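You operate a simulated robot arm through the tools that you are given. There is no shell and no other tool. Be economical: measure what you need, move in short steps, check, and stop when the job is done.

Carry out the task below with a simulated robot arm. There is one attempt and no reset: what you move stays moved.

TASK
Turn the relay tester dial to 24.
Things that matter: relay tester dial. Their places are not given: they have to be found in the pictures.

It is judged by the outcome, as a careful person would: the job done as asked, and still so three seconds after it is handed in. It fails if anything else is knocked over, pushed out of place, dropped, spilled or broken.

THE ROBOT
A 6-joint arm with a two-finger parallel gripper, fixed in place. Base frame: the origin is at the foot of the arm, x ahead of it, y to its left, z up. Lengths are in mm, angles in rad, forces in N, time in s.
Its first joint turns from -1.152 to 1.152 rad. Payload 2.7 kg.
Tool frame: the origin (TCP) lies between the finger pads and is the grasp point; the fingertips stand 23 mm ahead of it; z points along the fingers, y is the line along which they close. The gripper opens to 94 mm. The fingers are 38 mm wide and 10 mm thick; the gripper's body (54 by 96 mm) begins 39 mm behind the TCP.
Orientation is that of the tool frame in the base frame, as [roll, pitch, yaw] about the fixed x, y, z axes, in that order (R = Rz(yaw) Ry(pitch) Rx(roll)). With the fingers straight down and closing along the base's y, the tool's x points along the base's -x, its y along +y and its z along -z.

THE INTERFACE
- The arm moves only by the tool apply_moves. Its argument "deltas" is text: rows parted by semicolons, each of 7 numbers parted by spaces: the shift along the tool's x, y, z in units of 150 mm (1.0 is 150 mm), then the turn, a rotation vector about the tool's x, y, z in units of 90 degrees (1.0 is 90 degrees), then the finger opening in mm, from 0 to 94. In form: x y z rx ry rz claw; .... A call has 1 to 10 rows; each row is the pose to reach, as a shift and turn from the pose commanded when the call began, along the tool's axes at that moment. A call with a number of a shift or a turn outside -1 to 1 is refused whole. A row lasts 0.2 s, in which the tool goes at most 50 mm and 0.15 rad; a call with a longer step from one row to the next is refused whole, and so is a gripper value outside its range. A pose out of reach is approached as far as the arm can. The call stops where the force on the tool passes 40 N (or 10 N more than at its start, if that is more) or the arm is blocked; 0.2 s more then pass. The fingers move at their own pace (about 45 mm/s each) and stop on an object; they squeeze with about 39 N. The grip force told is the motor's: it shows also when the fingers shut on nothing. Time passes only in rows, and 0.2 s behind the last, so rows that repeat a pose let the fingers close. It gives the time, the measured TCP pose, the force on the tool (base axes), the opening and the grip force at its end, in the units of the frame above (readings bear some noise), and new pictures: "views" is both (left out), scene, wrist or none.
- Cameras (640 x 400 px; columns grow to the right, rows downward): "scene" is fixed at [91.4, -455.9, 1394]; the picture's right is [0.53, -0.85, 0.00], its down [-0.56, -0.35, -0.75] and it looks along [0.64, 0.39, -0.66] (base axes); focal length 332 px, centre (320, 200). "wrist" rides on the gripper at [-39, 0, -44] in the tool frame; the picture's right is [0.00, -1.00, 0.00], its down [0.97, 0.00, -0.24] and it looks along [0.24, 0.00, 0.97] (tool axes); focal length 218 px, centre (320, 200).
- measure_at(camera, pixels): for up to 12 pixels [column, row] of the newest picture of that camera ("zoom" is the newest enlarged one), the place [x, y, z] in the base frame of the surface seen there, good to about 2 mm. No time passes.
- close_up(camera, box): a new picture of the part [left, top, right, bottom] of that camera's present view, enlarged. No time passes.
- sign_off(): hands the job in; it is judged then, once.

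Work in short steps. Measure before you move; look again where a grasp or a placing could have gone wrong, and mend it. You have 60 turns and 100 pictures in all, the two below and enlarged ones among them. Open the gripper and draw the arm clear of the work before you hand the job in, unless the task says otherwise; then end with one line.

The tools are called after "Request:" as name(argument=value, ...) on one line, values as JSON. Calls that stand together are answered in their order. apply_moves: Moves the arm, as the interface text tells. Its arguments: {"type":"object","properties":{"deltas":{"type":"string"},"views":{"type":"string","enum":["both","scene","wrist","none"]}},"required":["deltas"]} The other tools are called the same way: measure_at (camera, pixels) gives the place of the surface under pixels of a picture; close_up (camera, box) takes an enlarged picture of a part of a camera's view; sign_off () hands the job in.

At the start:

```text
time_s: 0.0
tcp_pos: [359.5, -73.5, 1047.9]
ee_rot: [-3.141, -0.001, 3.141]
force: [-0.2, 0.3, 0.0]
gripper_width: 94.3
grasp_force: 0.0
```

scene: 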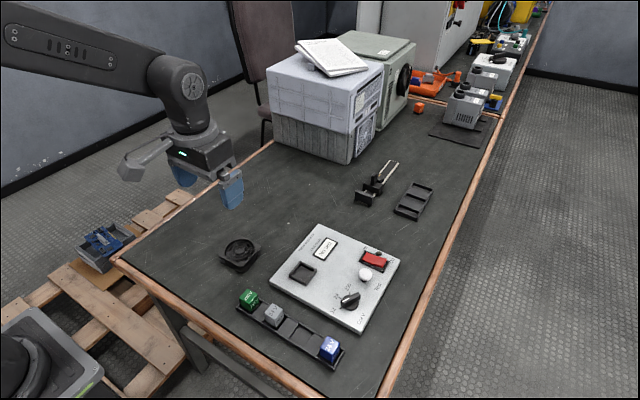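
wrist: 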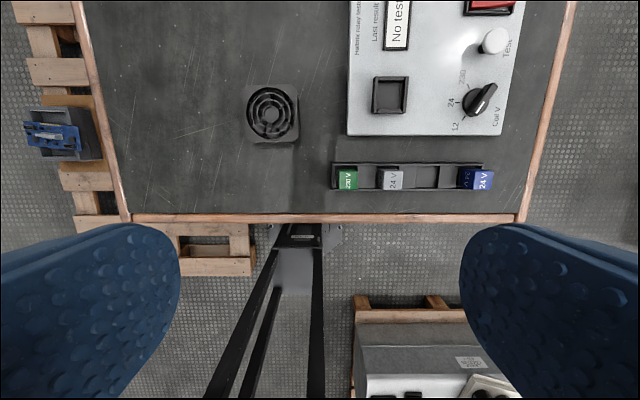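

The dial is at about (350,301) in the scene and (480,100) in the wrist view. I'll enlarge both views.

Request:
close_up(camera="wrist", box=[430, 50, 526, 140])

Request:
close_up(camera="scene", box=[310, 250, 406, 340])

Request:
measure_at(camera="wrist", pixels=[[480, 100], [474, 106], [488, 92], [458, 103], [462, 82], [456, 126], [492, 42], [390, 95], [500, 125]])

```text
4.44 times, centred on (478, 95) of wrist
```

zoom: 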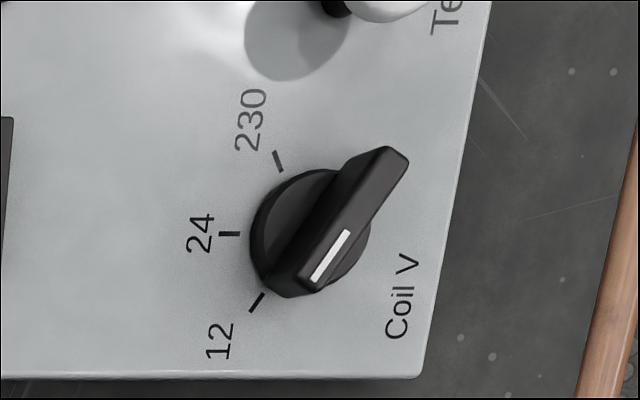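

```text
4.44 times, centred on (358, 295) of scene
```

zoom: 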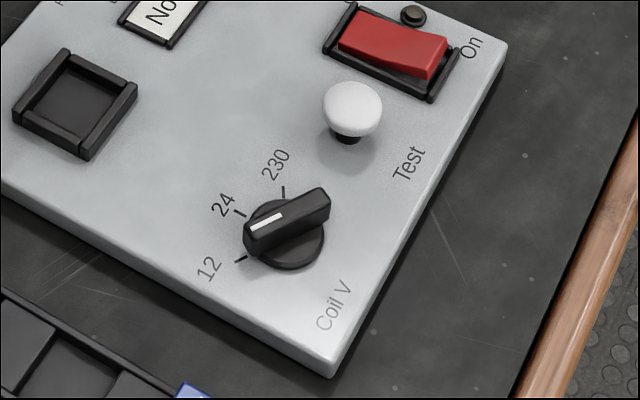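

```text
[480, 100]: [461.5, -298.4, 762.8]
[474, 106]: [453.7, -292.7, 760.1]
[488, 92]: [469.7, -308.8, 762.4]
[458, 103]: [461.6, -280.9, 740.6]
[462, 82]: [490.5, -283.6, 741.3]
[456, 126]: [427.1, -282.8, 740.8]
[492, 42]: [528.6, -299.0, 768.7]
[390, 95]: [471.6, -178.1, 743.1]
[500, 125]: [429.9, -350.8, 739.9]
```

The white pointer line is at 12, and 24 lies towards +y, so the dial needs about 55° clockwise as seen from above. I'll move above the dial first.

Request:
apply_moves(deltas="-0.11 -0.25 0.13 0 0 0 60; -0.22 -0.5 0.27 0 0 0 60; -0.32 -0.74 0.4 0 0 0 60", views="none")

Request:
apply_moves(deltas="-0.06 -0.15 0.12 0 0 0.08 60; -0.13 -0.3 0.24 0 0 0.16 60; -0.2 -0.45 0.36 0 0 0.24 60; -0.26 -0.6 0.48 0 0 0.32 60; -0.32 -0.74 0.6 0 0 0.389 60; -0.32 -0.74 0.6 0 0 0.389 60")

```text
time_s: 0.8
tcp_pos: [406.2, -185.2, 988.0]
ee_rot: [-3.14, 0.001, -3.14]
force: [0.2, -0.5, 0.2]
gripper_width: 60.3
grasp_force: 0.1
```

```text
time_s: 2.2
tcp_pos: [456.3, -296.1, 899.3]
ee_rot: [-3.139, -0.001, 2.529]
force: [-0.1, -0.1, -0.4]
gripper_width: 59.9
grasp_force: 0.1
```

scene: 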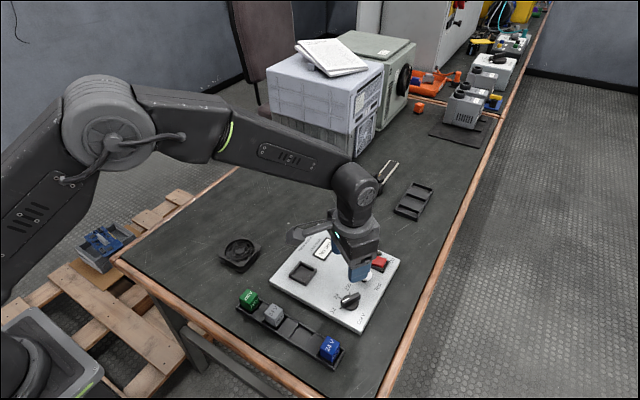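
wrist: 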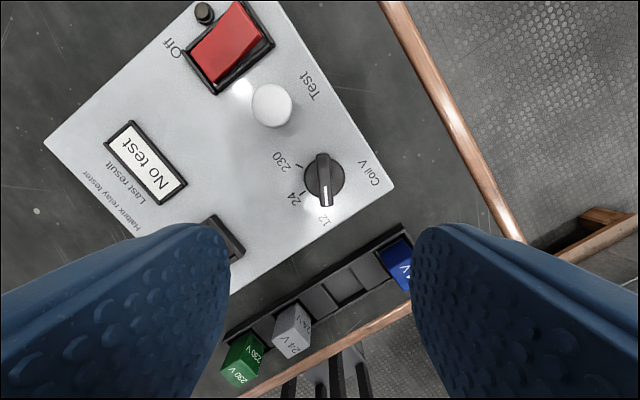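

The bar is now nearly vertical in the wrist view at (325,180). I'll enlarge it to measure its exact line.

Request:
close_up(camera="wrist", box=[261, 140, 389, 220])

```text
5.00 times, centred on (325, 180) of wrist
```

zoom: 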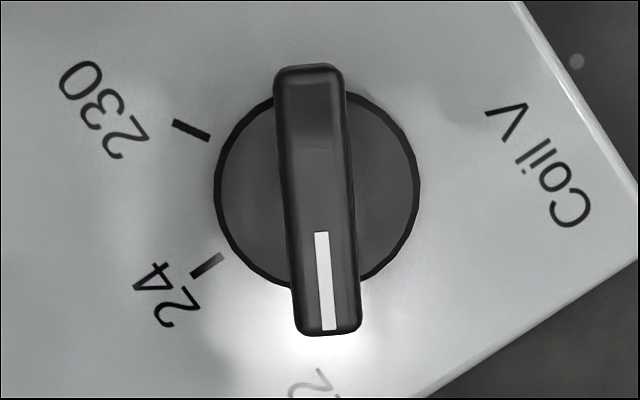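

Request:
measure_at(camera="zoom", pixels=[[310, 80], [316, 200], [328, 320], [292, 200], [345, 200], [250, 190], [390, 190], [207, 265], [191, 130], [100, 200], [335, 330], [322, 238]])

```text
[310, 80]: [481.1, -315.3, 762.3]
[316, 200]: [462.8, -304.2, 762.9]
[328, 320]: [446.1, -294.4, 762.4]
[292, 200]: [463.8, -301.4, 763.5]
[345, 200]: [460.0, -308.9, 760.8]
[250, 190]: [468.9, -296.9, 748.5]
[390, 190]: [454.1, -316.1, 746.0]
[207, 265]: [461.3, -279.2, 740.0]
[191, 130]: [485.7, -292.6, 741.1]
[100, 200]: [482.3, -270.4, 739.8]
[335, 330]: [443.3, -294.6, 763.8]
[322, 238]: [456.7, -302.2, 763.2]
```

The bar's centre is about (462.5,-305), its top is at z≈763 and it points at about 149°. The 24 mark is at about 90° and 230 at about 30°. I'll align to the bar and descend partway.

Request:
apply_moves(deltas="-0.068 -0.025 0.2 0 0 -0.03 40; -0.068 -0.025 0.4 0 0 -0.05 40; -0.068 -0.025 0.6 0 0 -0.05 40; -0.068 -0.025 0.6 0 0 -0.05 40")

```text
time_s: 3.2
tcp_pos: [461.5, -303.7, 808.1]
ee_rot: [-3.14, 0.002, 2.609]
force: [0.5, 1.6, 0.4]
gripper_width: 39.9
grasp_force: 0.1
```

scene: 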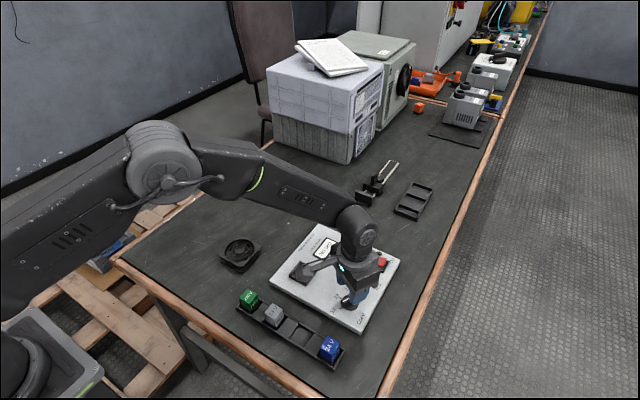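
wrist: 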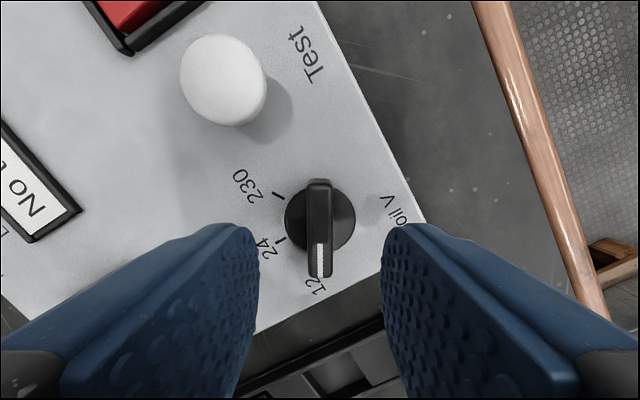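

The bar is centred between the fingers at column 320 and aligned. I'll descend 34 mm.

Request:
apply_moves(deltas="0 0 0.12 0 0 0 40; 0 0 0.225 0 0 0 40; 0 0 0.225 0 0 0 40")

```text
time_s: 4.0
tcp_pos: [460.5, -305.0, 775.2]
ee_rot: [3.141, 0.001, 2.612]
force: [-0.6, -1.1, 0.2]
gripper_width: 40.2
grasp_force: 0.1
```

scene: 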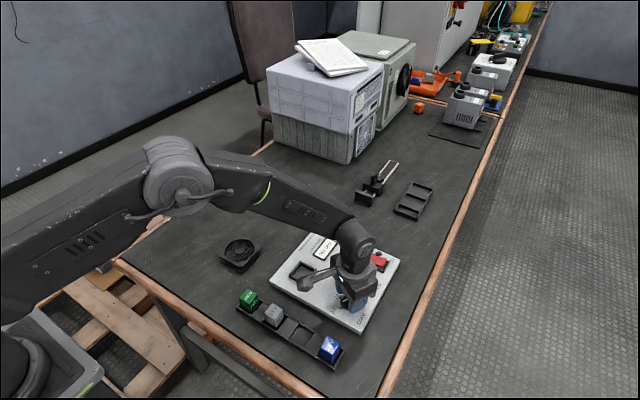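
wrist: 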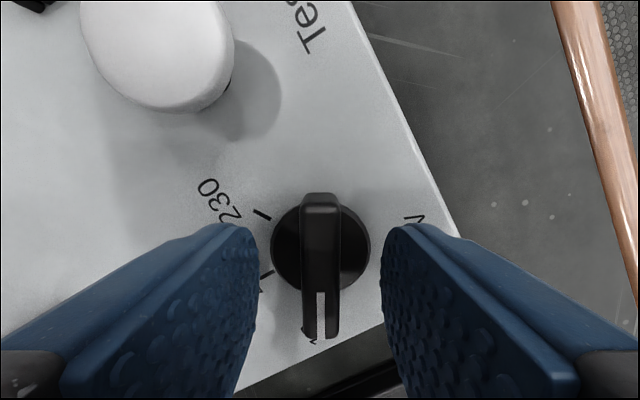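

The bar is between the fingers and there is no contact yet. I'll close on it.

Request:
apply_moves(deltas="0 0 0 0 0 0 20; 0 0 0 0 0 0 5; 0 0 0 0 0 0 5; 0 0 0 0 0 0 5", views="wrist")

```text
time_s: 5.0
tcp_pos: [460.4, -303.6, 774.3]
ee_rot: [-3.139, 0.0, 2.609]
force: [-0.6, -0.9, -1.7]
gripper_width: 11.9
grasp_force: 44.9
```

wrist: 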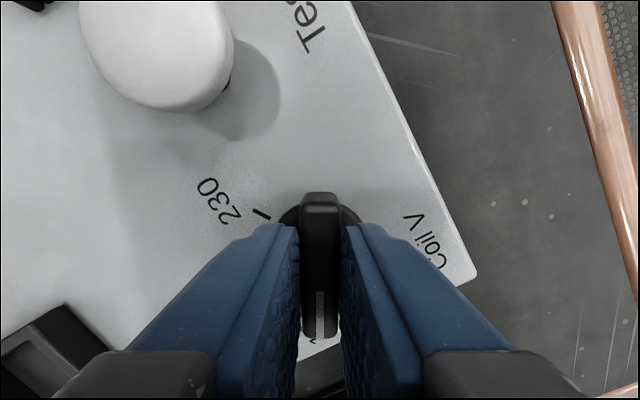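

The bar is gripped at 11.9 mm wide. I'll turn 60° about tool z, which is clockwise from above.

Request:
apply_moves(deltas="0 0 0 0 0 0.08 5; 0 0 0 0 0 0.16 5; 0 0 0 0 0 0.24 5; 0 0 0 0 0 0.32 5; 0 0 0 0 0 0.40 5; 0 0 0 0 0 0.48 5; 0 0 0 0 0 0.56 5; 0 0 0 0 0 0.62 5; 0 0 0 0 0 0.66 5; 0 0 0 0 0 0.66 5")

```text
time_s: 7.2
tcp_pos: [462.5, -305.2, 775.2]
ee_rot: [3.139, 0.002, 1.57]
force: [-4.2, 9.3, 14.0]
gripper_width: 11.9
grasp_force: 45.2
```

scene: 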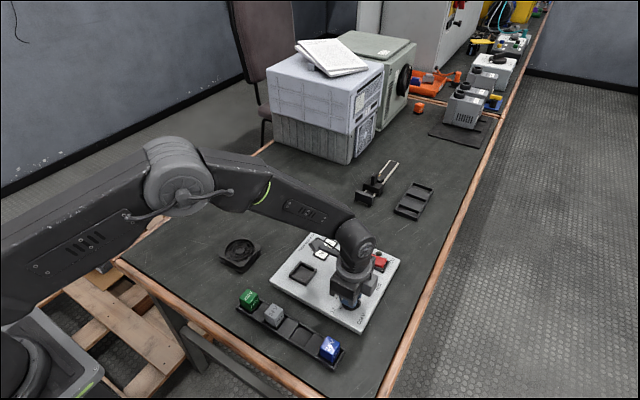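
wrist: 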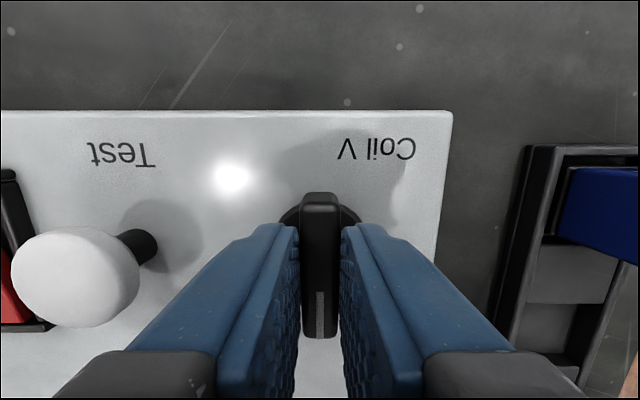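

The bar now points along +y (yaw 1.57). I'll open the fingers a little and then rise straight up.

Request:
apply_moves(deltas="0 0 0 0 0 0.66 25; 0 0 0 0 0 0.66 36; 0 0 0 0 0 0.66 36", views="none")

```text
refused: row 1 steps farther than a row can; nothing moved
```

Request:
apply_moves(deltas="0 0 0 0 0 0 25; 0 0 0 0 0 0 36; 0 0 0 0 0 0 36; 0 0 -0.2 0 0 0 36; 0 0 -0.5 0 0 0 36; 0 0 -0.8 0 0 0 36; 0 0 -0.8 0 0 0 36")

```text
time_s: 8.8
tcp_pos: [461.7, -304.8, 894.0]
ee_rot: [-3.142, 0.002, 1.571]
force: [0.7, 0.6, 0.0]
gripper_width: 36.1
grasp_force: 0.1
```

scene: 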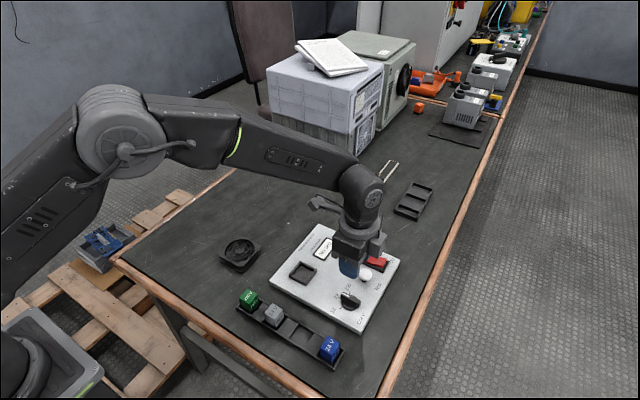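
wrist: 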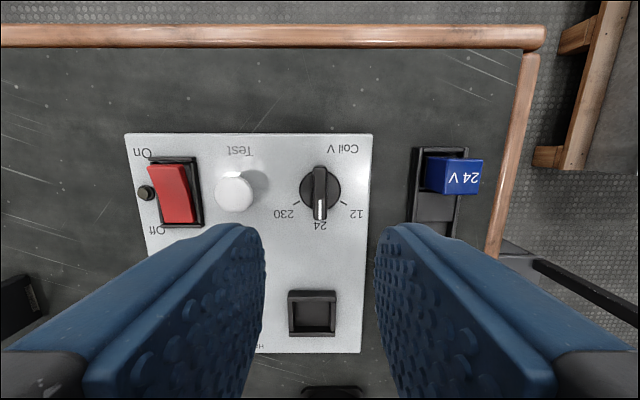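

The arm is clear, and the pointer looks to be at 24. I'll check it enlarged.

Request:
close_up(camera="wrist", box=[256, 150, 384, 230])

Request:
apply_moves(deltas="0 0 -0.3 0 0 0 60; 0 0 -0.6 0 0 0 94; 0 0 -0.6 0 0 0 94", views="scene")

```text
5.00 times, centred on (320, 190) of wrist
```

zoom: 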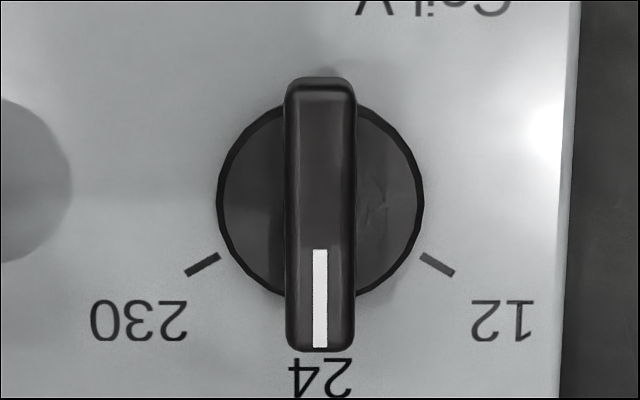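

```text
time_s: 9.6
tcp_pos: [461.9, -304.9, 985.5]
ee_rot: [-3.141, 0.002, 1.572]
force: [-0.9, -0.4, -0.7]
gripper_width: 93.9
grasp_force: 0.0
```

scene: 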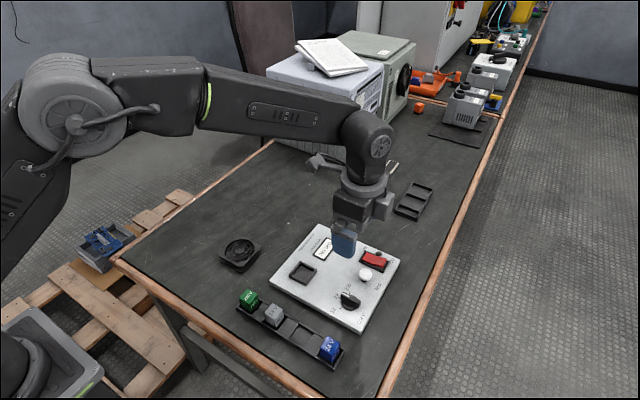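

The pointer is squarely on 24, nothing else has moved, and the arm is clear with the gripper open.

Request:
sign_off()

```text
The job is handed in.
```

The relay tester dial is turned to 24, the gripper is open and clear of the work, and nothing else was disturbed.
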